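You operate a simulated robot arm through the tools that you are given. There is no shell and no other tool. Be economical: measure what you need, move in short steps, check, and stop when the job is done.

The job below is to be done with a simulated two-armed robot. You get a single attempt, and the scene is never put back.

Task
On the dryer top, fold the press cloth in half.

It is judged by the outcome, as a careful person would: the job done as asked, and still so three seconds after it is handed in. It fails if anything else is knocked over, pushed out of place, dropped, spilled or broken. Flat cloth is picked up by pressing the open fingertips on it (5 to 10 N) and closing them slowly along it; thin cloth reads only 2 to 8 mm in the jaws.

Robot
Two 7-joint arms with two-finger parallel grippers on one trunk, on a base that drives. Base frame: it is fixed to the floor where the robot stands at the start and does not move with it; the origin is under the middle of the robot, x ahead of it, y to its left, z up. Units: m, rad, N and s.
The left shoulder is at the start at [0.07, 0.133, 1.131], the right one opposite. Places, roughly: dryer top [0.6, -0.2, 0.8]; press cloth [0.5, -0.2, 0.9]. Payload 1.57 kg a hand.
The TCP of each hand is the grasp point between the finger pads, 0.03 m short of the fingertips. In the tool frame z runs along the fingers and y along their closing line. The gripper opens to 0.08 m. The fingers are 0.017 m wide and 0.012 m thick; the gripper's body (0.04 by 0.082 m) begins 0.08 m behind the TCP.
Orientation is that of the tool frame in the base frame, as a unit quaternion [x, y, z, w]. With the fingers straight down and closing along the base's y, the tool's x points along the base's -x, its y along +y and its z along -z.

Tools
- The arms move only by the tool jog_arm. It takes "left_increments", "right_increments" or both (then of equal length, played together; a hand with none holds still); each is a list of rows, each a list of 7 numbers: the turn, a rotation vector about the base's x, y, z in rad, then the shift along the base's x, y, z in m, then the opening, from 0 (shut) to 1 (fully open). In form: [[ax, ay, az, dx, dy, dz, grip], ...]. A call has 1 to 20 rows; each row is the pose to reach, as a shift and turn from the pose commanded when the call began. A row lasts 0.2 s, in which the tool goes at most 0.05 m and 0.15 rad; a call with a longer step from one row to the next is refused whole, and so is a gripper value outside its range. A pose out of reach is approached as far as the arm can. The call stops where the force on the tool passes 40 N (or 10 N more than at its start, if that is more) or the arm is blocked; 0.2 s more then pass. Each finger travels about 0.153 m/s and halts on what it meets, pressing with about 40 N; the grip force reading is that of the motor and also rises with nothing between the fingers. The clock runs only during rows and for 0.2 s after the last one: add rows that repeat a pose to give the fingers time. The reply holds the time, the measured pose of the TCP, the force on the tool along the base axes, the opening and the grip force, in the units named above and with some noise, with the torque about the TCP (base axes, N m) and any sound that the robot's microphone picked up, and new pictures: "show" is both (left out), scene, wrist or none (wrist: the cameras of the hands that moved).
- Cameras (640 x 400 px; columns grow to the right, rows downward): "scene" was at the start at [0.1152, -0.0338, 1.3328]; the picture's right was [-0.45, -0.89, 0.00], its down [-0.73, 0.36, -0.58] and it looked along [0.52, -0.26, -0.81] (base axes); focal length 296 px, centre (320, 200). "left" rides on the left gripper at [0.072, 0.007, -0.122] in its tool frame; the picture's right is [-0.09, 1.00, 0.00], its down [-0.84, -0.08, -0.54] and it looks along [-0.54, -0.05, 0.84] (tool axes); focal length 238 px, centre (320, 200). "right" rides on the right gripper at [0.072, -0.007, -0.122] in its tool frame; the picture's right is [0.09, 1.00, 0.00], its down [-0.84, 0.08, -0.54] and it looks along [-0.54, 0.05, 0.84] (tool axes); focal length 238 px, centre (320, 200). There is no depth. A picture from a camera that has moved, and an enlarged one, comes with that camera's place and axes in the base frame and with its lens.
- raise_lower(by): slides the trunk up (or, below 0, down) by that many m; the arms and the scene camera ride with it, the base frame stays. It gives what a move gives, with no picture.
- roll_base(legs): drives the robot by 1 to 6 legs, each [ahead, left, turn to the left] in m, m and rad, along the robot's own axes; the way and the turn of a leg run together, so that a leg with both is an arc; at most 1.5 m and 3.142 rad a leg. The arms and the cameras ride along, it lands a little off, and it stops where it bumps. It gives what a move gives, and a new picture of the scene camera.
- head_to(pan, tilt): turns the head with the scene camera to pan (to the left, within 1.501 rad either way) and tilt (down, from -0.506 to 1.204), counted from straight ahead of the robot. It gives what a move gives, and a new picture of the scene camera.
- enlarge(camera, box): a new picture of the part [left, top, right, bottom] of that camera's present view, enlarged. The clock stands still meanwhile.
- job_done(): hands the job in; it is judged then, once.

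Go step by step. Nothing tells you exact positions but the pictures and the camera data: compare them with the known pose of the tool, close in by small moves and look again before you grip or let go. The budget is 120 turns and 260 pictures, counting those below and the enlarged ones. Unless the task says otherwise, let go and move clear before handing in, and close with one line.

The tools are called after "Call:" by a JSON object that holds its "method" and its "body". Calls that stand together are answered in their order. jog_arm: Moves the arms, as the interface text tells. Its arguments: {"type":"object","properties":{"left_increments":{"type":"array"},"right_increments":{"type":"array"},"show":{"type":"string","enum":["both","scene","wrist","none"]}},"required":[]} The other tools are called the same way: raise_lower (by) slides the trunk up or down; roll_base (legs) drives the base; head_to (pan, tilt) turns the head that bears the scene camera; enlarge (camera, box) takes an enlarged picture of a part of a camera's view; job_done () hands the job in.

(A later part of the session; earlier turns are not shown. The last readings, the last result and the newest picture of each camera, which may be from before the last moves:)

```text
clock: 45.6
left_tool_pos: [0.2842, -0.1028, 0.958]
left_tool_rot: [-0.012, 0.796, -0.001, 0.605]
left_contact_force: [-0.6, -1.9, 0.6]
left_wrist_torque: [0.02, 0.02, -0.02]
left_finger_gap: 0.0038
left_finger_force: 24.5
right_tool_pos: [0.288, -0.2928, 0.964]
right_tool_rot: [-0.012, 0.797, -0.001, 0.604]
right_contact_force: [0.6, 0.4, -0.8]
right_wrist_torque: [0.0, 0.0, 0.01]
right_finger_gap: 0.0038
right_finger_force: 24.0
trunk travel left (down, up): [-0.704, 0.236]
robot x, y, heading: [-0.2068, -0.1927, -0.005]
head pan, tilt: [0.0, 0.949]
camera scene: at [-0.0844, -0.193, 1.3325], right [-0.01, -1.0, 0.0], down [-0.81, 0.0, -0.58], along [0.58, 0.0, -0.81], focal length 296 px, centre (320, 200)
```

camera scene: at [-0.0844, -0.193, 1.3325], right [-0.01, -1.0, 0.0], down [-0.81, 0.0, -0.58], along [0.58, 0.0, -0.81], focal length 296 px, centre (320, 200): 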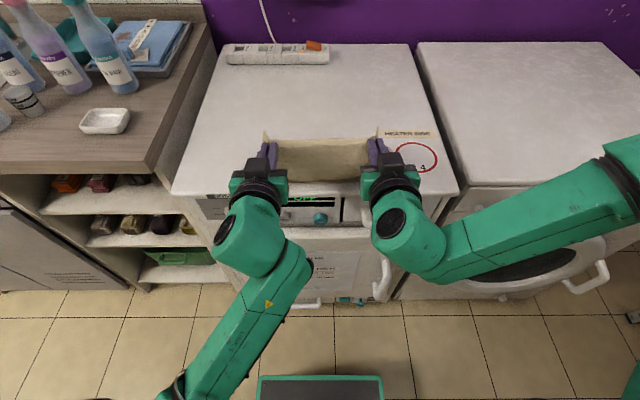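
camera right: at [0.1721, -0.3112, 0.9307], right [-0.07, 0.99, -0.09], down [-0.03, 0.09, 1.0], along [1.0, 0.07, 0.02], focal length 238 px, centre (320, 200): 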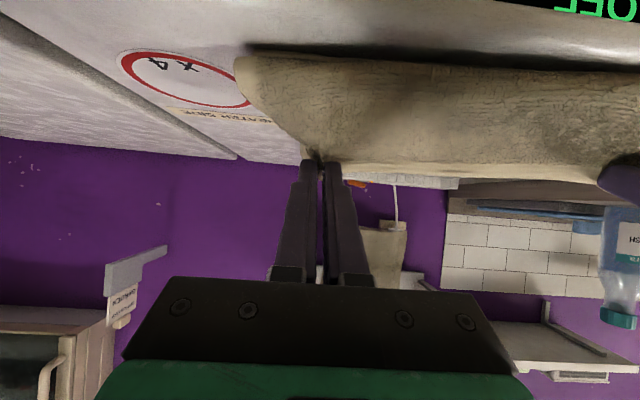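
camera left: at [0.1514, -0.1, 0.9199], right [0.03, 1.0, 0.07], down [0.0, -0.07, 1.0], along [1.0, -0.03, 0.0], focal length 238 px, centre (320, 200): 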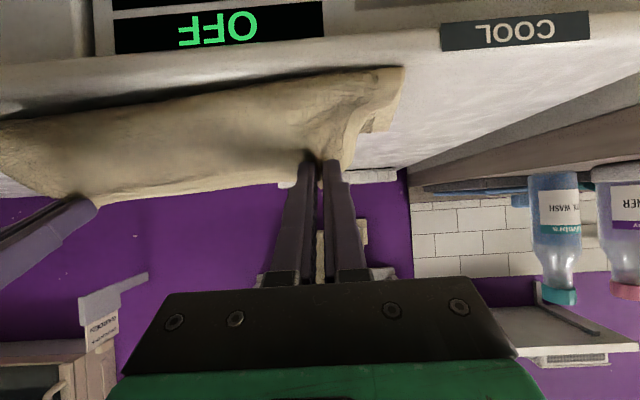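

Both hems are turned over at x ≈ 0.315, right above the near edge. I'll lower slowly.

Call:
{"method": "jog_arm", "body": {"left_increments": [[0, 0, 0, 0, 0, -0.015, 0], [0, 0, 0, 0, 0, -0.03, 0], [0, 0, 0, 0, 0, -0.045, 0]], "right_increments": [[0, 0, 0, 0, 0, -0.017, 0], [0, 0, 0, 0, 0, -0.034, 0], [0, 0, 0, 0, 0, -0.05, 0]]}}

Call:
{"method": "enlarge", "body": {"camera": "scene", "box": [220, 90, 460, 240]}}

```text
clock: 46.4
left_tool_pos: [0.2833, -0.1055, 0.9134]
left_tool_rot: [-0.011, 0.796, -0.004, 0.605]
left_contact_force: [0.5, -15.5, 2.1]
left_wrist_torque: [-0.26, -0.03, -0.47]
left_finger_gap: 0.0042
left_finger_force: 25.0
right_tool_pos: [0.2863, -0.3082, 0.9331]
right_tool_rot: [-0.013, 0.797, 0.001, 0.604]
right_contact_force: [0.6, 15.5, -1.6]
right_wrist_torque: [0.23, 0.04, 0.44]
right_finger_gap: 0.0036
right_finger_force: 24.2
right hand out of reach, approached as far as the arm can: row 2, 3
trunk travel left (down, up): [-0.704, 0.236]
robot x, y, heading: [-0.2059, -0.1936, -0.002]
head pan, tilt: [0.0, 0.949]
camera scene: at [-0.0844, -0.1931, 1.3325], right [-0.01, -1.0, 0.0], down [-0.81, 0.0, -0.58], along [0.58, 0.0, -0.81], focal length 296 px, centre (320, 200)
camera right: at [0.1495, -0.3174, 0.8961], right [-0.05, 0.99, -0.1], down [-0.3, 0.08, 0.95], along [0.95, 0.08, 0.29], focal length 238 px, centre (320, 200)
camera left: at [0.1474, -0.0997, 0.8756], right [0.01, 1.0, 0.07], down [-0.3, -0.06, 0.95], along [0.95, -0.03, 0.3], focal length 238 px, centre (320, 200)
```

scene: 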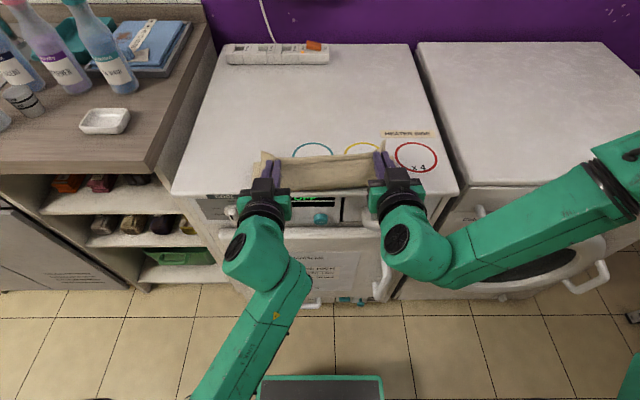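
right: 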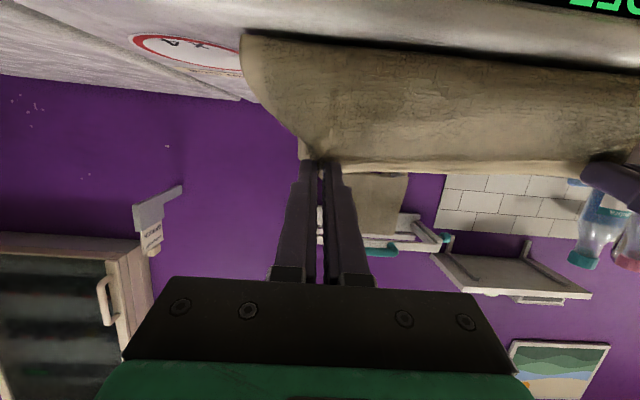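
left: 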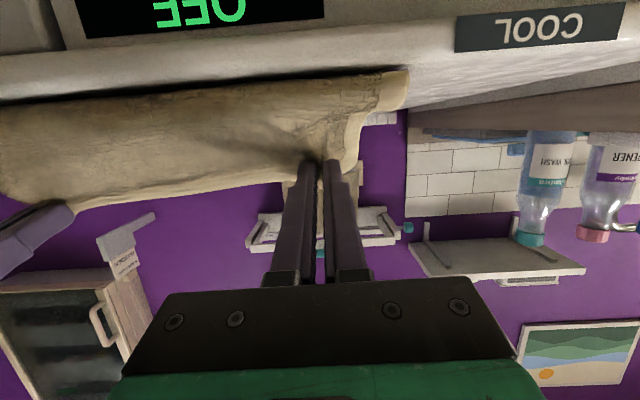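

```text
2.67 times, centred on (340, 165) of scene
camera zoom: at [-0.0844, -0.1931, 1.3325], right [-0.01, -1.0, 0.0], down [-0.81, 0.0, -0.58], along [0.58, 0.0, -0.81], focal length 789 px, centre (267, 293)
```

zoom: 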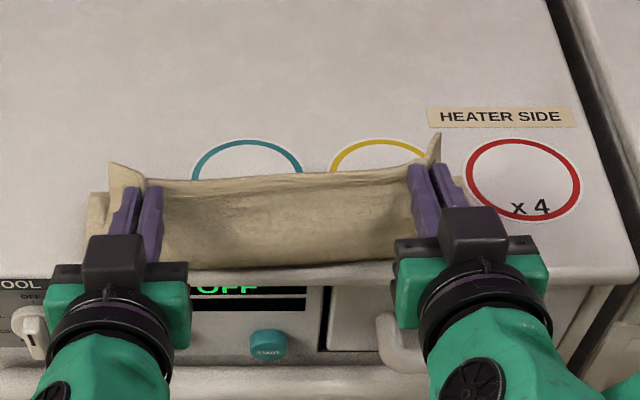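

The right arm can't go lower in this pose, so I'll lower the trunk instead. The sheet also bulges ahead of the hem, so I'll move the hem forward, drop low, then draw it back toward the near edge to pull that slack out.

Call:
{"method": "jog_arm", "body": {"left_increments": [[0, 0, 0, 0.005, 0, 0.01, 0], [0, 0.06, 0, 0.02, 0, 0.018, 0], [0, 0.12, 0, 0.04, 0, 0.018, 0], [0, 0.2, 0, 0.06, 0, 0.018, 0]], "right_increments": [[0, 0, 0, 0.005, 0.01, 0.0, 0], [0, 0.06, 0, 0.02, 0.014, 0.0, 0], [0, 0.12, 0, 0.04, 0.014, 0, 0], [0, 0.2, 0, 0.06, 0.014, 0, 0]], "show": "none"}}

Call:
{"method": "raise_lower", "body": {"by": -0.03}}

Call:
{"method": "enlarge", "body": {"camera": "scene", "box": [220, 90, 460, 240]}}

Call:
{"method": "enlarge", "body": {"camera": "left", "box": [0, 0, 640, 400]}}

```text
clock: 47.4
left_tool_pos: [0.3445, -0.102, 0.9301]
left_tool_rot: [-0.013, 0.853, 0.0, 0.522]
left_contact_force: [-0.6, -3.7, 0.3]
left_wrist_torque: [-0.11, -0.01, -0.06]
left_finger_gap: 0.0039
left_finger_force: 24.8
right_tool_pos: [0.3468, -0.2974, 0.9327]
right_tool_rot: [-0.012, 0.853, 0.0, 0.521]
right_contact_force: [-0.4, 3.1, 0.6]
right_wrist_torque: [0.05, -0.03, 0.07]
right_finger_gap: 0.0033
right_finger_force: 25.0
right hand out of reach, approached as far as the arm can: row 1
trunk travel left (down, up): [-0.704, 0.236]
robot x, y, heading: [-0.208, -0.1891, -0.004]
head pan, tilt: [0.0, 0.949]
```

```text
clock: 48.1
left_tool_pos: [0.3425, -0.1037, 0.9012]
left_tool_rot: [-0.012, 0.853, 0.0, 0.522]
left_contact_force: [0.1, -3.4, -0.3]
left_wrist_torque: [-0.09, 0.03, -0.07]
left_finger_gap: 0.0037
left_finger_force: 25.0
right_tool_pos: [0.3451, -0.2972, 0.9036]
right_tool_rot: [-0.012, 0.853, 0.0, 0.522]
right_contact_force: [-0.3, 2.8, -0.5]
right_wrist_torque: [0.02, -0.01, 0.06]
right_finger_gap: 0.0034
right_finger_force: 24.8
trunk travel left (down, up): [-0.674, 0.266]
robot x, y, heading: [-0.2069, -0.1908, -0.003]
head pan, tilt: [0.0, 0.949]
```

```text
2.67 times, centred on (340, 165) of scene
camera zoom: at [-0.0852, -0.1928, 1.3025], right [-0.01, -1.0, 0.0], down [-0.81, 0.0, -0.58], along [0.58, 0.0, -0.81], focal length 789 px, centre (267, 293)
```

zoom: 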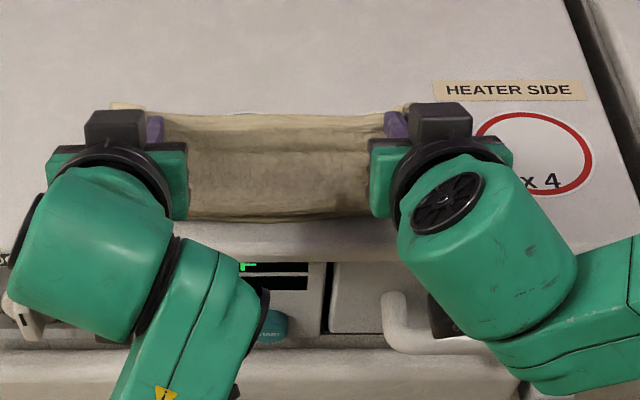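

```text
1.00 times, centred on (320, 200) of left
camera zoom: at [0.2031, -0.0979, 0.8915], right [0.02, 1.0, 0.07], down [-0.1, -0.07, 0.99], along [0.99, -0.03, 0.1], focal length 238 px, centre (320, 200)
```

zoom: 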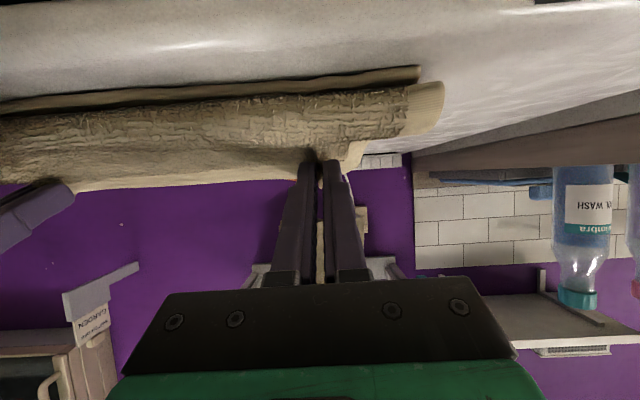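

The bottom layer's near edge is still at x ≈ 0.305. I'll go a little lower and draw the hem back 5.5 cm with the base to pull the top layer straight.

Call:
{"method": "raise_lower", "body": {"by": -0.012}}

Call:
{"method": "roll_base", "body": {"legs": [[-0.055, 0, 0]]}}

Call:
{"method": "enlarge", "body": {"camera": "scene", "box": [220, 60, 460, 210]}}

Call:
{"method": "enlarge", "body": {"camera": "left", "box": [0, 0, 640, 400]}}

```text
clock: 48.7
left_tool_pos: [0.3448, -0.1029, 0.8886]
left_tool_rot: [-0.012, 0.853, 0.0, 0.522]
left_contact_force: [0.1, -2.6, -0.4]
left_wrist_torque: [-0.07, 0.0, -0.07]
left_finger_gap: 0.0037
left_finger_force: 24.7
right_tool_pos: [0.3455, -0.2954, 0.8914]
right_tool_rot: [-0.011, 0.853, -0.001, 0.522]
right_contact_force: [0.4, 3.3, 0.1]
right_wrist_torque: [0.06, -0.03, 0.05]
right_finger_gap: 0.0033
right_finger_force: 24.3
trunk travel left (down, up): [-0.662, 0.278]
robot x, y, heading: [-0.2055, -0.194, -0.001]
head pan, tilt: [0.0, 0.949]
```

```text
clock: 49.6
left_tool_pos: [0.2915, -0.1024, 0.8882]
left_tool_rot: [-0.012, 0.853, 0.0, 0.522]
left_contact_force: [-0.4, -3.1, 0.6]
left_wrist_torque: [-0.06, -0.04, -0.03]
left_finger_gap: 0.0037
left_finger_force: 24.9
right_tool_pos: [0.2922, -0.2966, 0.8916]
right_tool_rot: [-0.011, 0.853, -0.001, 0.522]
right_contact_force: [-0.5, 2.7, 0.3]
right_wrist_torque: [0.04, 0.0, 0.09]
right_finger_gap: 0.0033
right_finger_force: 24.4
trunk travel left (down, up): [-0.662, 0.278]
robot x, y, heading: [-0.2615, -0.1875, -0.005]
head pan, tilt: [0.0, 0.949]
camera scene: at [-0.1381, -0.1928, 1.2905], right [-0.01, -1.0, 0.0], down [-0.81, 0.0, -0.58], along [0.58, 0.0, -0.81], focal length 296 px, centre (320, 200)
```

scene: 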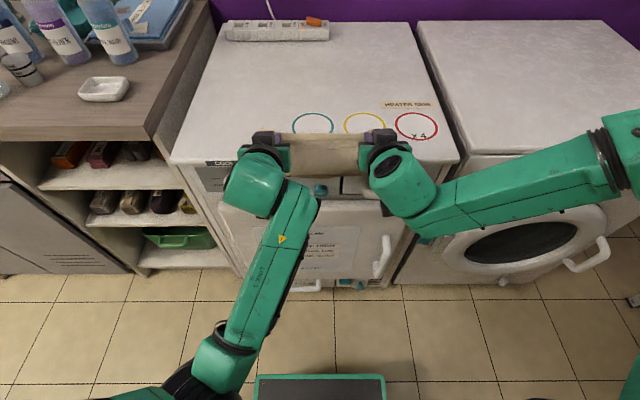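

```text
2.67 times, centred on (340, 135) of scene
camera zoom: at [-0.1381, -0.1928, 1.2905], right [-0.01, -1.0, 0.0], down [-0.81, 0.0, -0.58], along [0.58, 0.0, -0.81], focal length 789 px, centre (267, 373)
```

zoom: 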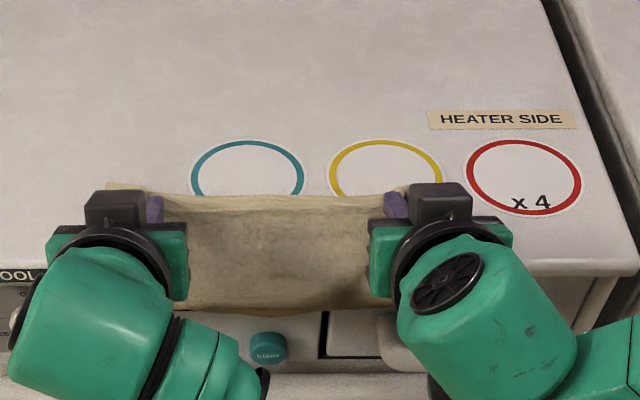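

```text
1.00 times, centred on (320, 200) of left
camera zoom: at [0.1499, -0.098, 0.8792], right [0.02, 1.0, 0.07], down [-0.1, -0.07, 0.99], along [0.99, -0.03, 0.1], focal length 238 px, centre (320, 200)
```

zoom: 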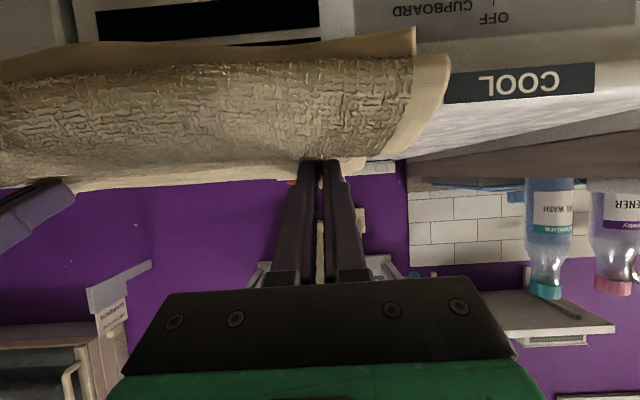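

The low drag slid the whole cloth about 5 cm, and its near edge now overhangs the front. I'll lift the hem and carry it back to the far side with the base, which pulls the cloth back onto the top. Then I'll repeat the fold on a tighter arc about the mid-line.

Call:
{"method": "jog_arm", "body": {"left_increments": [[0, 0, 0, 0, 0, 0.02, 0], [0, 0, 0, 0, 0, 0.04, 0], [0, 0, 0, 0, 0, 0.06, 0], [0, 0, 0, 0, 0, 0.08, 0]], "right_increments": [[0, 0, 0, 0, 0, 0.02, 0], [0, 0, 0, 0, 0, 0.04, 0], [0, 0, 0, 0, 0, 0.06, 0], [0, 0, 0, 0, 0, 0.08, 0]], "show": "none"}}

Call:
{"method": "roll_base", "body": {"legs": [[0.2, 0, 0]]}}

Call:
{"method": "jog_arm", "body": {"left_increments": [[0, 0, 0, 0, 0, -0.02, 0], [0, 0, 0, 0, 0, -0.04, 0], [0, 0, 0, 0, 0, -0.06, 0]], "right_increments": [[0, 0, 0, 0, 0, -0.02, 0], [0, 0, 0, 0, 0, -0.04, 0], [0, 0, 0, 0, 0, -0.06, 0]]}}

```text
clock: 50.6
left_tool_pos: [0.2882, -0.0885, 0.9532]
left_tool_rot: [0.005, 0.856, 0.036, 0.515]
left_contact_force: [0.7, -23.9, 2.9]
left_wrist_torque: [-0.54, -0.04, -0.63]
left_finger_gap: 0.0038
left_finger_force: 25.0
right_tool_pos: [0.2908, -0.294, 0.971]
right_tool_rot: [-0.015, 0.853, 0.002, 0.522]
right_contact_force: [-0.4, 25.0, -2.7]
right_wrist_torque: [0.52, 0.06, 0.59]
right_finger_gap: 0.0039
right_finger_force: 24.7
trunk travel left (down, up): [-0.662, 0.278]
robot x, y, heading: [-0.2595, -0.1912, -0.006]
head pan, tilt: [0.0, 0.949]
```

```text
clock: 52.2
left_tool_pos: [0.4914, -0.0879, 0.9567]
left_tool_rot: [0.003, 0.854, 0.036, 0.52]
left_contact_force: [-0.1, -28.9, 1.5]
left_wrist_torque: [-0.61, -0.07, -0.74]
left_finger_gap: 0.0043
left_finger_force: 25.0
right_tool_pos: [0.4929, -0.296, 0.9715]
right_tool_rot: [-0.014, 0.854, 0.002, 0.52]
right_contact_force: [0.8, 28.3, -2.3]
right_wrist_torque: [0.58, 0.07, 0.7]
right_finger_gap: 0.0043
right_finger_force: 24.5
trunk travel left (down, up): [-0.662, 0.278]
robot x, y, heading: [-0.0629, -0.193, -0.01]
head pan, tilt: [0.0, 0.949]
camera scene: at [0.0621, -0.1937, 1.2906], right [-0.01, -1.0, 0.0], down [-0.81, 0.0, -0.58], along [0.58, 0.0, -0.81], focal length 296 px, centre (320, 200)
```

scene: 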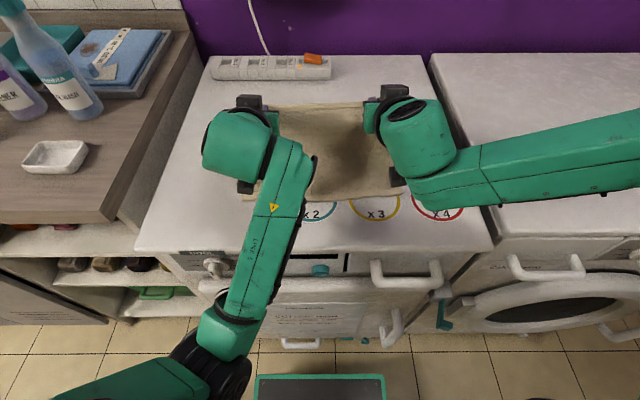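

```text
clock: 53.0
left_tool_pos: [0.4913, -0.0893, 0.8983]
left_tool_rot: [0.004, 0.854, 0.035, 0.519]
left_contact_force: [-0.4, -20.2, 2.0]
left_wrist_torque: [-0.44, -0.06, -0.47]
left_finger_gap: 0.0041
left_finger_force: 25.0
right_tool_pos: [0.4928, -0.2942, 0.9106]
right_tool_rot: [-0.014, 0.853, 0.003, 0.522]
right_contact_force: [0.0, 20.1, 0.0]
right_wrist_torque: [0.43, 0.03, 0.46]
right_finger_gap: 0.0036
right_finger_force: 24.7
trunk travel left (down, up): [-0.662, 0.278]
robot x, y, heading: [-0.061, -0.1867, -0.004]
head pan, tilt: [0.0, 0.949]
camera scene: at [0.0625, -0.1937, 1.2906], right [-0.01, -1.0, 0.0], down [-0.81, 0.0, -0.58], along [0.58, 0.0, -0.81], focal length 296 px, centre (320, 200)
camera right: at [0.3517, -0.3035, 0.9016], right [-0.07, 0.99, -0.09], down [-0.1, 0.08, 0.99], along [0.99, 0.08, 0.1], focal length 238 px, centre (320, 200)
camera left: at [0.351, -0.0852, 0.8889], right [0.01, 0.99, 0.14], down [-0.09, -0.14, 0.99], along [1.0, -0.03, 0.09], focal length 238 px, centre (320, 200)
```

scene: 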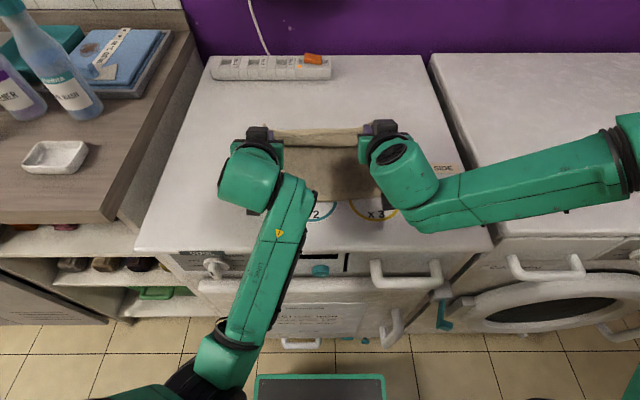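
right: 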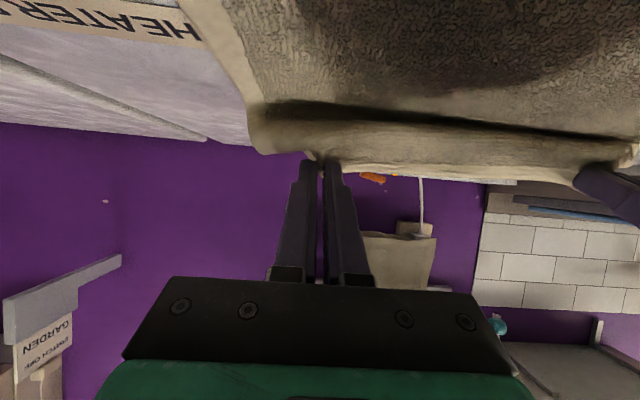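
left: 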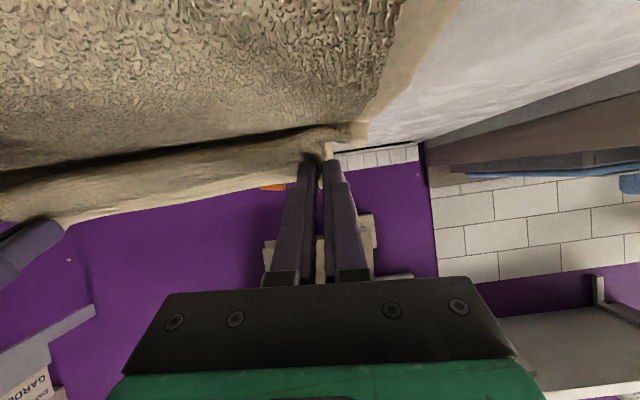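

The cloth is back on the top, with its near edge at x ≈ 0.37. The left hand drifted outward at its limit, so I'll realign it, then roll forward 5 cm to stretch the cloth flat again.

Call:
{"method": "jog_arm", "body": {"left_increments": [[0, 0, 0, 0, -0.007, 0.006, 0], [0, 0, 0, 0, -0.014, 0.012, 0]], "right_increments": [[0, 0, 0, 0, 0, 0, 0], [0, 0, 0, 0, 0, 0, 0]], "show": "none"}}

Call:
{"method": "roll_base", "body": {"legs": [[0.05, 0, 0]]}}

Call:
{"method": "enlarge", "body": {"camera": "left", "box": [0, 0, 640, 400]}}

```text
clock: 53.6
left_tool_pos: [0.4893, -0.0964, 0.9033]
left_tool_rot: [0.007, 0.855, 0.047, 0.516]
left_contact_force: [0.1, -9.2, -0.6]
left_wrist_torque: [-0.25, -0.03, -0.26]
left_finger_gap: 0.0039
left_finger_force: 24.7
right_tool_pos: [0.4932, -0.296, 0.9096]
right_tool_rot: [-0.013, 0.854, 0.002, 0.521]
right_contact_force: [0.9, 10.7, -0.1]
right_wrist_torque: [0.24, 0.04, 0.26]
right_finger_gap: 0.0034
right_finger_force: 24.7
trunk travel left (down, up): [-0.662, 0.278]
robot x, y, heading: [-0.0619, -0.1962, -0.001]
head pan, tilt: [0.0, 0.949]
```

```text
clock: 54.6
left_tool_pos: [0.5402, -0.0965, 0.9051]
left_tool_rot: [0.007, 0.855, 0.046, 0.517]
left_contact_force: [-0.1, -9.0, 0.3]
left_wrist_torque: [-0.24, 0.01, -0.22]
left_finger_gap: 0.0039
left_finger_force: 24.5
right_tool_pos: [0.5429, -0.2953, 0.9096]
right_tool_rot: [-0.013, 0.853, 0.002, 0.521]
right_contact_force: [0.2, 9.1, -0.1]
right_wrist_torque: [0.19, 0.01, 0.23]
right_finger_gap: 0.0033
right_finger_force: 24.5
trunk travel left (down, up): [-0.662, 0.278]
robot x, y, heading: [-0.0107, -0.1928, -0.007]
head pan, tilt: [0.0, 0.949]
camera scene: at [0.112, -0.194, 1.2906], right [-0.01, -1.0, 0.0], down [-0.81, 0.0, -0.58], along [0.58, 0.0, -0.81], focal length 296 px, centre (320, 200)
```

scene: 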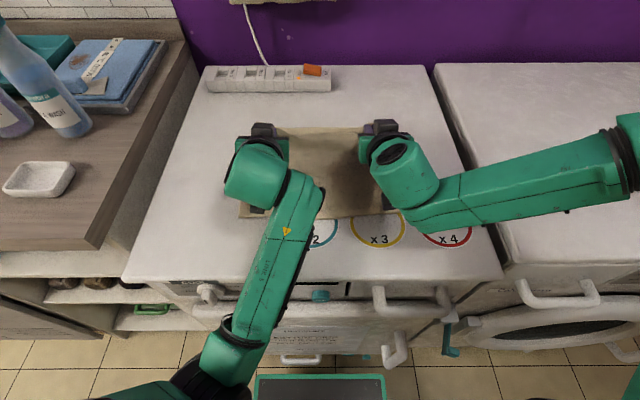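

```text
1.00 times, centred on (320, 200) of left
camera zoom: at [0.3991, -0.0936, 0.8977], right [0.01, 0.99, 0.17], down [-0.09, -0.17, 0.98], along [1.0, -0.02, 0.09], focal length 238 px, centre (320, 200)
```

zoom: 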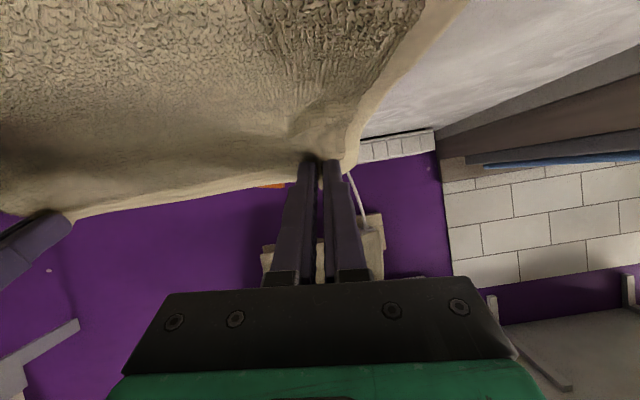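

The cloth is taut and flat with its near edge at x ≈ 0.39, so the mid-line is about x = 0.50. I'll now run the tighter arc using the trunk for height and the base for travel, starting by going up to the top of it.

Call:
{"method": "raise_lower", "body": {"by": 0.035}}

Call:
{"method": "roll_base", "body": {"legs": [[-0.07, 0, 0]]}}

Call:
{"method": "enlarge", "body": {"camera": "left", "box": [0, 0, 640, 400]}}

Call:
{"method": "enlarge", "body": {"camera": "right", "box": [0, 0, 640, 400]}}

```text
clock: 55.4
left_tool_pos: [0.54, -0.0974, 0.9409]
left_tool_rot: [0.008, 0.855, 0.046, 0.517]
left_contact_force: [-0.1, -9.3, 0.9]
left_wrist_torque: [-0.21, -0.02, -0.23]
left_finger_gap: 0.0039
left_finger_force: 24.5
right_tool_pos: [0.5428, -0.2947, 0.946]
right_tool_rot: [-0.014, 0.854, 0.003, 0.52]
right_contact_force: [0.1, 9.9, -0.6]
right_wrist_torque: [0.19, 0.0, 0.19]
right_finger_gap: 0.0037
right_finger_force: 23.8
trunk travel left (down, up): [-0.697, 0.243]
robot x, y, heading: [-0.0088, -0.1914, -0.007]
head pan, tilt: [0.0, 0.949]
```

```text
clock: 56.4
left_tool_pos: [0.4718, -0.0977, 0.9389]
left_tool_rot: [0.009, 0.855, 0.046, 0.517]
left_contact_force: [0.0, -11.0, 0.4]
left_wrist_torque: [-0.21, 0.02, -0.26]
left_finger_gap: 0.0039
left_finger_force: 24.9
right_tool_pos: [0.4731, -0.2952, 0.9441]
right_tool_rot: [-0.013, 0.854, 0.002, 0.52]
right_contact_force: [0.4, 8.7, -0.7]
right_wrist_torque: [0.22, 0.0, 0.24]
right_finger_gap: 0.003
right_finger_force: 24.3
trunk travel left (down, up): [-0.697, 0.243]
robot x, y, heading: [-0.0804, -0.1921, -0.01]
head pan, tilt: [0.0, 0.949]
camera scene: at [0.044, -0.1938, 1.3255], right [-0.01, -1.0, 0.0], down [-0.81, 0.01, -0.58], along [0.58, 0.0, -0.81], focal length 296 px, centre (320, 200)
```

scene: 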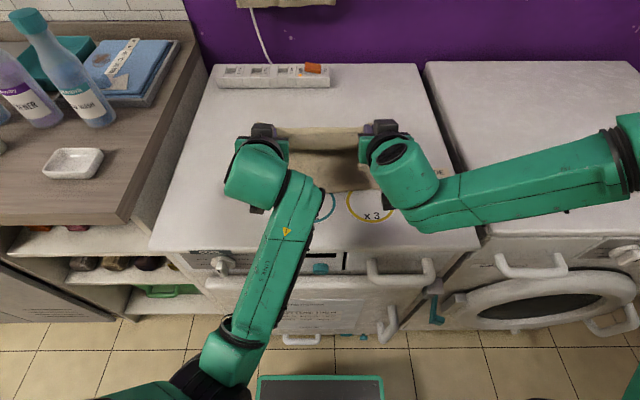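

```text
1.00 times, centred on (320, 200) of left
camera zoom: at [0.3308, -0.0932, 0.9319], right [0.01, 0.99, 0.17], down [-0.09, -0.17, 0.98], along [1.0, -0.02, 0.08], focal length 238 px, centre (320, 200)
```

zoom: 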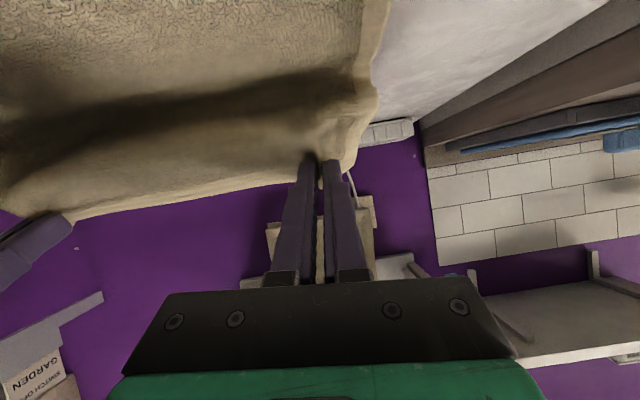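

```text
1.00 times, centred on (320, 200) of right
camera zoom: at [0.3332, -0.3045, 0.9364], right [-0.07, 0.99, -0.09], down [-0.1, 0.09, 0.99], along [0.99, 0.07, 0.09], focal length 238 px, centre (320, 200)
```

zoom: 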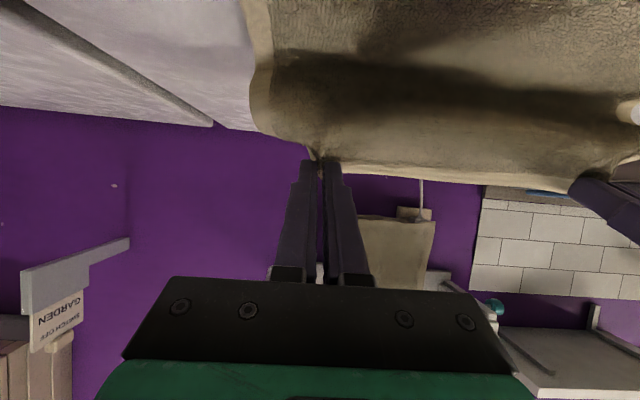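

The sheet hangs well and the near half hasn't moved much. I'll turn the hands further over, then roll back another 6 cm over the near half.

Call:
{"method": "jog_arm", "body": {"left_increments": [[0, -0.1, 0, 0, -0.002, 0, 0], [0, -0.2, 0, 0, -0.003, 0, 0], [0, -0.3, 0, -0.002, -0.003, 0, 0]], "right_increments": [[0, -0.1, 0, 0, 0.001, 0, 0], [0, -0.2, 0, 0, 0.001, 0, 0], [0, -0.3, 0, -0.002, 0.001, 0, 0]], "show": "none"}}

Call:
{"method": "roll_base", "body": {"legs": [[-0.055, 0, 0]]}}

Call:
{"method": "enlarge", "body": {"camera": "left", "box": [0, 0, 640, 400]}}

Call:
{"method": "enlarge", "body": {"camera": "right", "box": [0, 0, 640, 400]}}

```text
clock: 57.2
left_tool_pos: [0.4688, -0.1023, 0.9417]
left_tool_rot: [0.004, 0.767, 0.045, 0.64]
left_contact_force: [-0.1, -17.3, 1.5]
left_wrist_torque: [-0.25, -0.07, -0.56]
left_finger_gap: 0.0039
left_finger_force: 24.5
right_tool_pos: [0.467, -0.3045, 0.9583]
right_tool_rot: [-0.015, 0.767, 0.003, 0.642]
right_contact_force: [0.3, 17.1, -2.3]
right_wrist_torque: [0.2, 0.04, 0.52]
right_finger_gap: 0.0036
right_finger_force: 24.3
right hand out of reach, approached as far as the arm can: row 2, 3
trunk travel left (down, up): [-0.697, 0.243]
robot x, y, heading: [-0.0766, -0.191, -0.008]
head pan, tilt: [0.0, 0.949]
```

```text
clock: 58.1
left_tool_pos: [0.4153, -0.1011, 0.939]
left_tool_rot: [0.003, 0.768, 0.045, 0.639]
left_contact_force: [-1.5, -21.5, 1.2]
left_wrist_torque: [-0.29, -0.06, -0.69]
left_finger_gap: 0.0038
left_finger_force: 25.2
right_tool_pos: [0.4155, -0.3067, 0.9566]
right_tool_rot: [-0.015, 0.767, 0.002, 0.642]
right_contact_force: [-0.1, 21.1, -1.7]
right_wrist_torque: [0.29, 0.04, 0.62]
right_finger_gap: 0.0035
right_finger_force: 24.8
trunk travel left (down, up): [-0.697, 0.243]
robot x, y, heading: [-0.1356, -0.1875, -0.007]
head pan, tilt: [0.0, 0.949]
camera scene: at [-0.0092, -0.1938, 1.3254], right [-0.01, -1.0, 0.0], down [-0.81, 0.01, -0.58], along [0.58, 0.0, -0.81], focal length 296 px, centre (320, 200)
```

scene: 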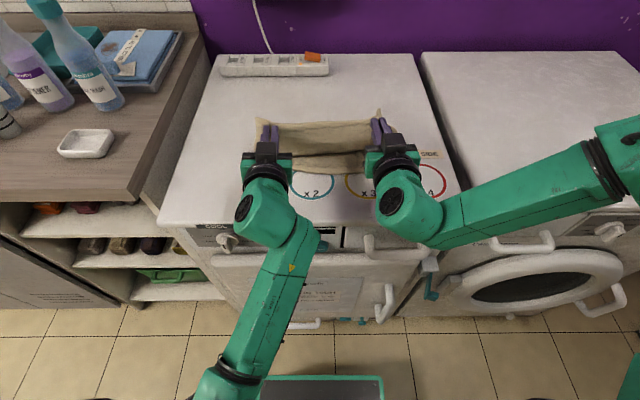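

```text
1.00 times, centred on (320, 200) of left
camera zoom: at [0.2835, -0.0977, 0.8905], right [-0.04, 0.99, 0.16], down [-0.37, -0.17, 0.91], along [0.93, -0.03, 0.38], focal length 238 px, centre (320, 200)
```

zoom: 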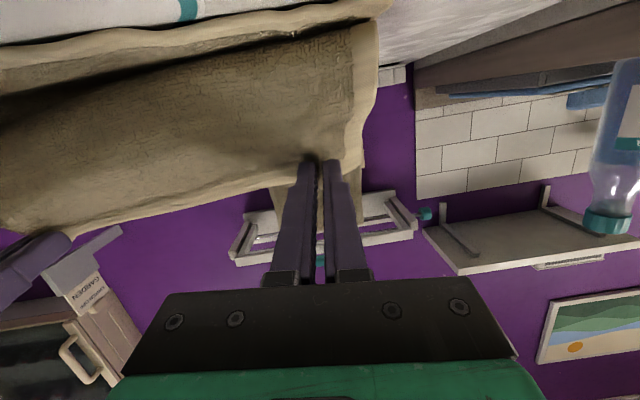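

```text
1.00 times, centred on (320, 200) of right
camera zoom: at [0.2821, -0.3158, 0.908], right [-0.04, 0.99, -0.11], down [-0.39, 0.08, 0.92], along [0.92, 0.08, 0.38], focal length 238 px, centre (320, 200)
```

zoom: 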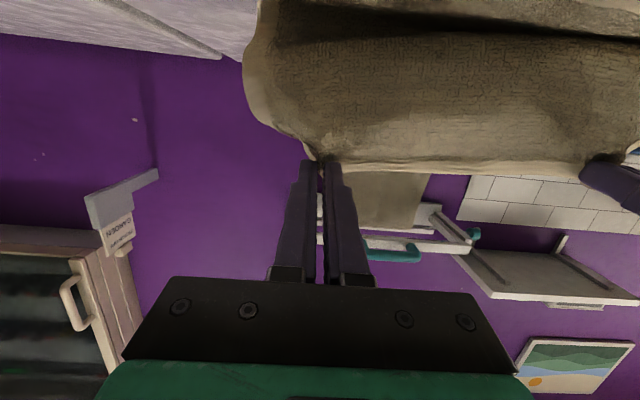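

The near edge is steady at x ≈ 0.403, so the mid-line is about 0.514, and the hem is at 0.445. I'll lower the trunk and even out the hands, keeping the arc radius near 9 cm so the cloth stays just taut.

Call:
{"method": "raise_lower", "body": {"by": -0.035}}

Call:
{"method": "jog_arm", "body": {"left_increments": [[0, 0, 0, -0.003, -0.002, 0.004, 0], [0, 0, 0, -0.006, -0.003, 0.008, 0]], "right_increments": [[0, 0, 0, -0.002, 0.005, 0.0, 0], [0, 0, 0, -0.005, 0.01, 0, 0]]}}

Call:
{"method": "enlarge", "body": {"camera": "scene", "box": [220, 70, 460, 220]}}

```text
clock: 58.8
left_tool_pos: [0.4141, -0.1051, 0.919]
left_tool_rot: [0.003, 0.759, 0.042, 0.65]
left_contact_force: [-11.0, -10.5, 9.4]
left_wrist_torque: [-0.31, 1.91, -0.05]
left_finger_gap: 0.0039
left_finger_force: 25.0
right_tool_pos: [0.4109, -0.3025, 0.9278]
right_tool_rot: [-0.016, 0.766, 0.005, 0.643]
right_contact_force: [-0.3, 8.2, -0.2]
right_wrist_torque: [0.08, 0.02, 0.22]
right_finger_gap: 0.0034
right_finger_force: 24.9
trunk travel left (down, up): [-0.666, 0.274]
robot x, y, heading: [-0.135, -0.1898, -0.007]
head pan, tilt: [0.0, 0.949]
stopped: the force on the tool passed its limit (the readings are from after the stop); the commanded pose is now the measured one
```

```text
clock: 59.4
left_tool_pos: [0.4082, -0.1043, 0.927]
left_tool_rot: [0.004, 0.76, 0.047, 0.649]
left_contact_force: [0.2, -4.8, 0.2]
left_wrist_torque: [-0.09, 0.0, -0.17]
left_finger_gap: 0.0037
left_finger_force: 24.3
right_tool_pos: [0.4066, -0.2982, 0.9315]
right_tool_rot: [-0.016, 0.767, 0.003, 0.641]
right_contact_force: [-0.1, 4.0, 0.1]
right_wrist_torque: [0.07, -0.03, 0.11]
right_finger_gap: 0.0033
right_finger_force: 24.9
right hand out of reach, approached as far as the arm can: row 1, 2
trunk travel left (down, up): [-0.666, 0.274]
robot x, y, heading: [-0.1314, -0.192, -0.006]
head pan, tilt: [0.0, 0.949]
camera scene: at [-0.011, -0.1935, 1.2942], right [-0.01, -1.0, 0.0], down [-0.81, 0.01, -0.58], along [0.58, 0.0, -0.81], focal length 296 px, centre (320, 200)
camera right: at [0.2738, -0.309, 0.8816], right [-0.04, 0.99, -0.11], down [-0.39, 0.08, 0.92], along [0.92, 0.08, 0.38], focal length 238 px, centre (320, 200)
camera left: at [0.2788, -0.0999, 0.8739], right [-0.04, 0.99, 0.17], down [-0.4, -0.17, 0.9], along [0.92, -0.03, 0.4], focal length 238 px, centre (320, 200)
```

scene: 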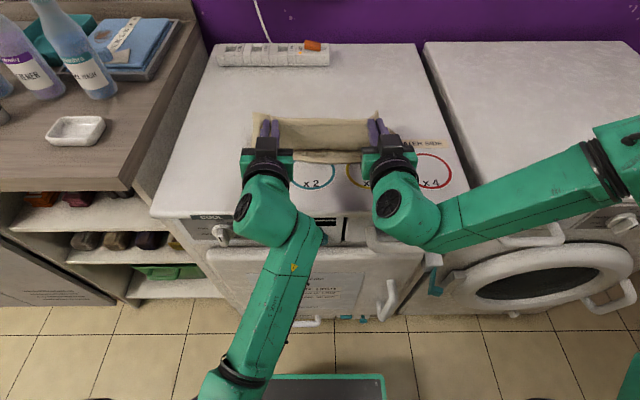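
right: 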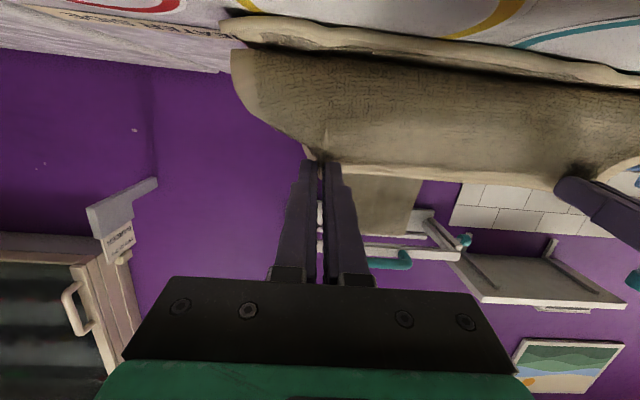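
left: 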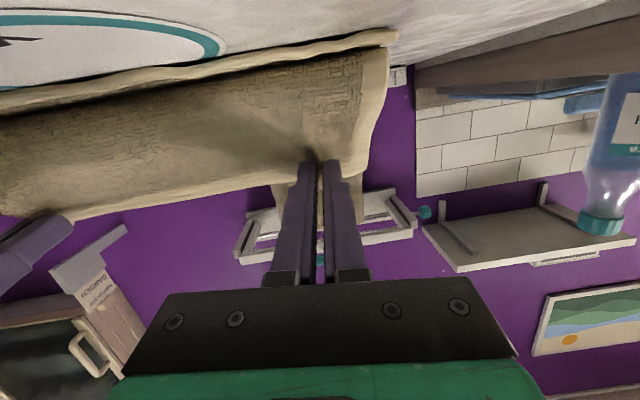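

```text
2.67 times, centred on (340, 145) of scene
camera zoom: at [-0.011, -0.1935, 1.2942], right [-0.01, -1.0, 0.0], down [-0.81, 0.01, -0.58], along [0.58, 0.0, -0.81], focal length 789 px, centre (267, 347)
```

zoom: 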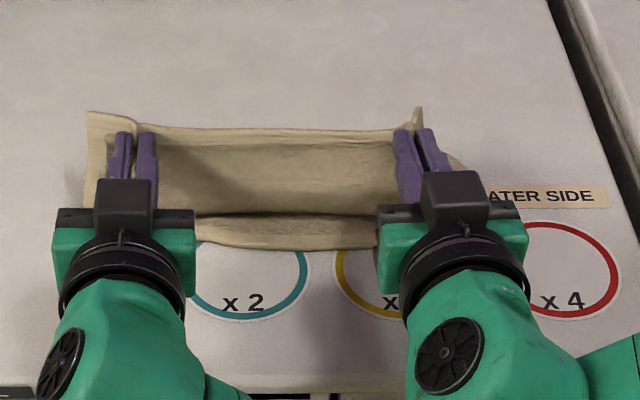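

The left wrist camera just brushed the dryer's front edge while lowering; the reading is clear again. The fold line has been pulled about 2.5 cm off-centre because I swung too high. I'll carry the hem forward again to re-centre it, ease the tilt to clear the surface, and swing with a smaller radius.

Call:
{"method": "roll_base", "body": {"legs": [[0.09, 0, 0]]}}

Call:
{"method": "raise_lower", "body": {"by": 0.01}}

Call:
{"method": "jog_arm", "body": {"left_increments": [[0, 0.1, 0, 0, 0, 0.003, 0], [0, 0.2, 0, 0, 0, 0.006, 0], [0, 0.33, 0, 0, 0, 0.009, 0]], "right_increments": [[0, 0.1, 0, 0, 0.001, 0.002, 0], [0, 0.2, 0, 0, 0.003, 0.004, 0], [0, 0.33, 0, 0, 0.004, 0.005, 0]]}}

Call:
{"method": "enlarge", "body": {"camera": "scene", "box": [220, 70, 460, 220]}}

```text
clock: 60.5
left_tool_pos: [0.4985, -0.1061, 0.9254]
left_tool_rot: [0.004, 0.761, 0.047, 0.647]
left_contact_force: [-2.1, -2.7, 5.7]
left_wrist_torque: [-0.04, 1.03, -0.19]
left_finger_gap: 0.0035
left_finger_force: 24.6
right_tool_pos: [0.4966, -0.2989, 0.9301]
right_tool_rot: [-0.016, 0.766, 0.004, 0.642]
right_contact_force: [-0.4, 2.3, -1.0]
right_wrist_torque: [-0.01, 0.02, 0.09]
right_finger_gap: 0.0032
right_finger_force: 24.6
trunk travel left (down, up): [-0.666, 0.274]
robot x, y, heading: [-0.0418, -0.1882, -0.006]
head pan, tilt: [0.0, 0.949]
camera scene: at [0.0786, -0.1941, 1.2942], right [-0.01, -1.0, 0.0], down [-0.81, 0.01, -0.58], along [0.58, 0.0, -0.81], focal length 296 px, centre (320, 200)
```

scene: 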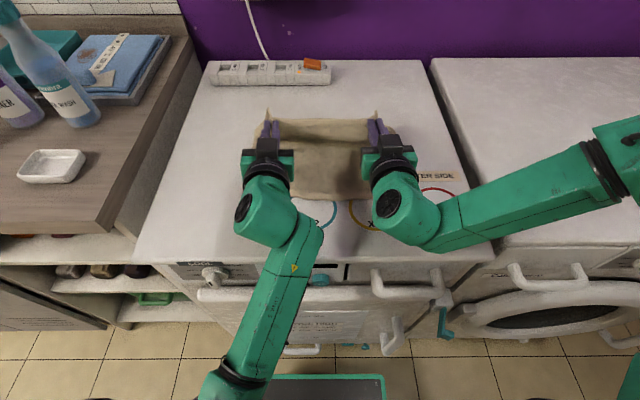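

```text
clock: 61.1
left_tool_pos: [0.4996, -0.1063, 0.9326]
left_tool_rot: [0.005, 0.761, 0.047, 0.647]
left_contact_force: [-0.5, -4.0, 0.0]
left_wrist_torque: [-0.06, 0.02, -0.11]
left_finger_gap: 0.0038
left_finger_force: 24.6
right_tool_pos: [0.4967, -0.2972, 0.9408]
right_tool_rot: [-0.017, 0.767, 0.004, 0.641]
right_contact_force: [-0.1, 2.6, -0.3]
right_wrist_torque: [0.02, 0.03, 0.07]
right_finger_gap: 0.0034
right_finger_force: 24.1
trunk travel left (down, up): [-0.676, 0.264]
robot x, y, heading: [-0.0417, -0.1917, -0.007]
head pan, tilt: [0.0, 0.949]
```

```text
clock: 62.0
left_tool_pos: [0.4986, -0.0828, 0.9222]
left_tool_rot: [0.054, 0.852, 0.105, 0.51]
left_contact_force: [-0.7, -21.1, 2.4]
left_wrist_torque: [-0.51, -0.02, -0.56]
left_finger_gap: 0.0043
left_finger_force: 24.9
right_tool_pos: [0.4918, -0.2851, 0.946]
right_tool_rot: [-0.027, 0.862, 0.018, 0.507]
right_contact_force: [0.5, 21.3, -3.1]
right_wrist_torque: [0.51, 0.04, 0.52]
right_finger_gap: 0.0037
right_finger_force: 24.4
trunk travel left (down, up): [-0.676, 0.264]
robot x, y, heading: [-0.0433, -0.1892, -0.004]
head pan, tilt: [0.0, 0.949]
stopped in row 3 (left hand): the arm was blocked; the commanded pose is now the measured one
camera scene: at [0.0796, -0.1939, 1.3042], right [-0.01, -1.0, 0.0], down [-0.81, 0.0, -0.58], along [0.58, 0.0, -0.81], focal length 296 px, centre (320, 200)
camera right: at [0.3524, -0.2994, 0.9429], right [-0.11, 0.99, -0.08], down [-0.07, 0.07, 1.0], along [0.99, 0.11, 0.06], focal length 238 px, centre (320, 200)
camera left: at [0.3583, -0.0753, 0.9176], right [0.03, 0.95, 0.31], down [-0.08, -0.31, 0.95], along [1.0, -0.05, 0.07], focal length 238 px, centre (320, 200)
```

scene: 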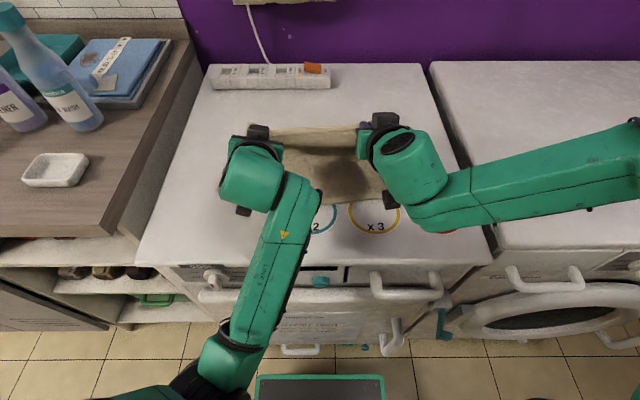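
right: 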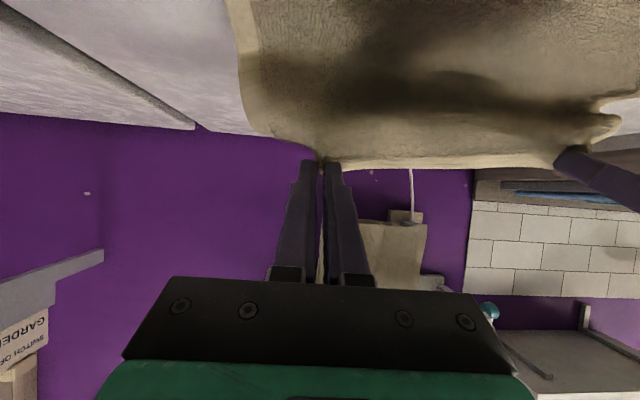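
left: 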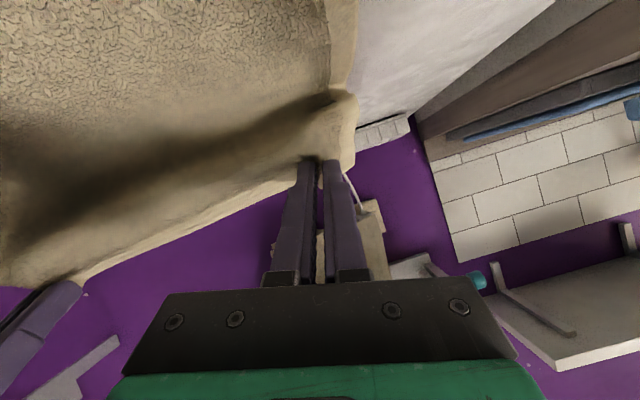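

```text
2.67 times, centred on (340, 145) of scene
camera zoom: at [0.0796, -0.1939, 1.3042], right [-0.01, -1.0, 0.0], down [-0.81, 0.0, -0.58], along [0.58, 0.0, -0.81], focal length 789 px, centre (267, 347)
```

zoom: 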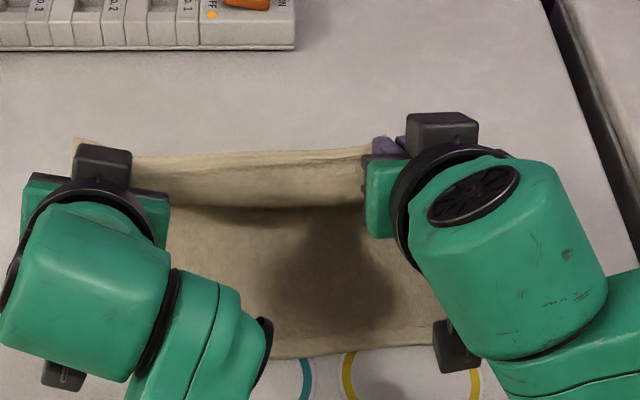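

The left arm twisted as it hit a joint limit. I'll bring both hands back to matching poses within the range both arms can hold, and use only the trunk and base for the swing.

Call:
{"method": "jog_arm", "body": {"left_increments": [[-0.08, 0, 0, 0, -0.008, 0, 0], [-0.16, 0, 0, 0, -0.016, 0, 0], [-0.24, 0, 0, 0, -0.022, -0.002, 0]], "right_increments": [[0, 0, 0, 0, -0.004, -0.008, 0], [0, 0, 0, 0, -0.008, -0.016, 0], [0.0, 0, 0, 0.003, -0.01, -0.025, 0]]}}

```text
clock: 62.8
left_tool_pos: [0.503, -0.0808, 0.9142]
left_tool_rot: [0.012, 0.856, 0.044, 0.514]
left_contact_force: [-1.8, -37.3, 1.1]
left_wrist_torque: [-0.72, 0.01, -0.95]
left_finger_gap: 0.0046
left_finger_force: 25.1
right_tool_pos: [0.497, -0.2949, 0.9212]
right_tool_rot: [-0.026, 0.862, 0.018, 0.505]
right_contact_force: [1.7, 36.5, -0.2]
right_wrist_torque: [0.83, -0.03, 0.9]
right_finger_gap: 0.0054
right_finger_force: 25.7
trunk travel left (down, up): [-0.676, 0.264]
robot x, y, heading: [-0.0411, -0.189, -0.005]
head pan, tilt: [0.0, 0.949]
camera scene: at [0.0802, -0.1939, 1.3042], right [-0.01, -1.0, 0.0], down [-0.81, 0.0, -0.58], along [0.58, 0.0, -0.81], focal length 296 px, centre (320, 200)
camera right: at [0.3559, -0.3094, 0.9178], right [-0.11, 0.99, -0.08], down [-0.07, 0.07, 1.0], along [0.99, 0.11, 0.06], focal length 238 px, centre (320, 200)
camera left: at [0.3622, -0.0765, 0.9081], right [0.02, 0.99, 0.17], down [-0.08, -0.17, 0.98], along [1.0, -0.03, 0.08], focal length 238 px, centre (320, 200)
```

scene: 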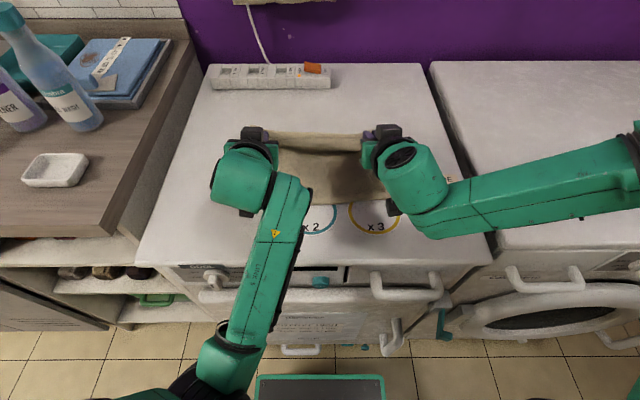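
right: 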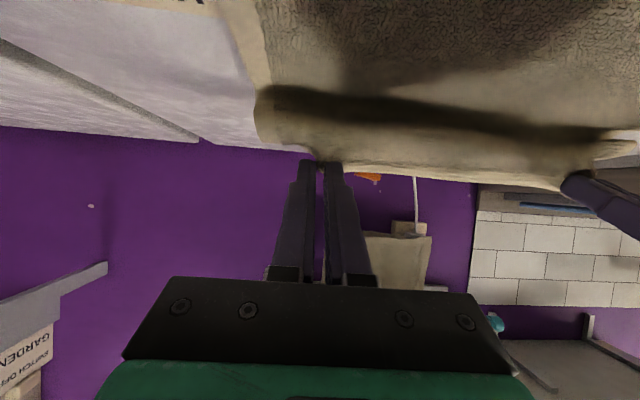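
left: 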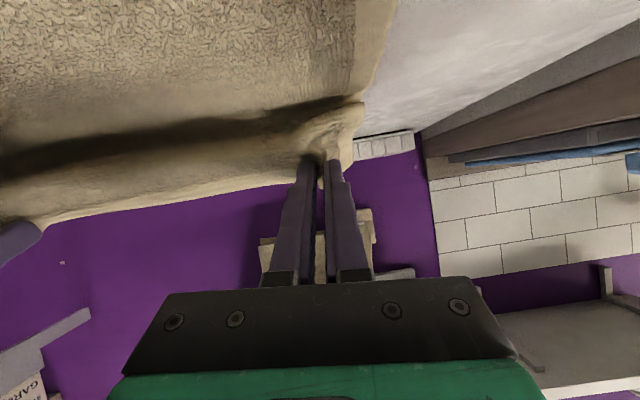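

Left can't come inward here, so I'll relieve the tension by moving the right hand inward instead.

Call:
{"method": "jog_arm", "body": {"right_increments": [[0, 0, 0, 0, 0.01, -0.002, 0], [0, 0, 0, 0.003, 0.022, -0.004, 0]], "show": "none"}}

```text
clock: 63.4
left_tool_pos: [0.5005, -0.079, 0.9114]
left_tool_rot: [0.011, 0.857, 0.048, 0.513]
left_contact_force: [-0.1, -10.0, -0.1]
left_wrist_torque: [-0.19, 0.01, -0.24]
left_finger_gap: 0.0038
left_finger_force: 24.4
right_tool_pos: [0.5017, -0.2795, 0.9158]
right_tool_rot: [-0.02, 0.862, 0.011, 0.506]
right_contact_force: [1.5, 10.4, -0.3]
right_wrist_torque: [0.21, 0.03, 0.21]
right_finger_gap: 0.0036
right_finger_force: 24.7
trunk travel left (down, up): [-0.676, 0.264]
robot x, y, heading: [-0.0424, -0.193, -0.004]
head pan, tilt: [0.0, 0.949]
```

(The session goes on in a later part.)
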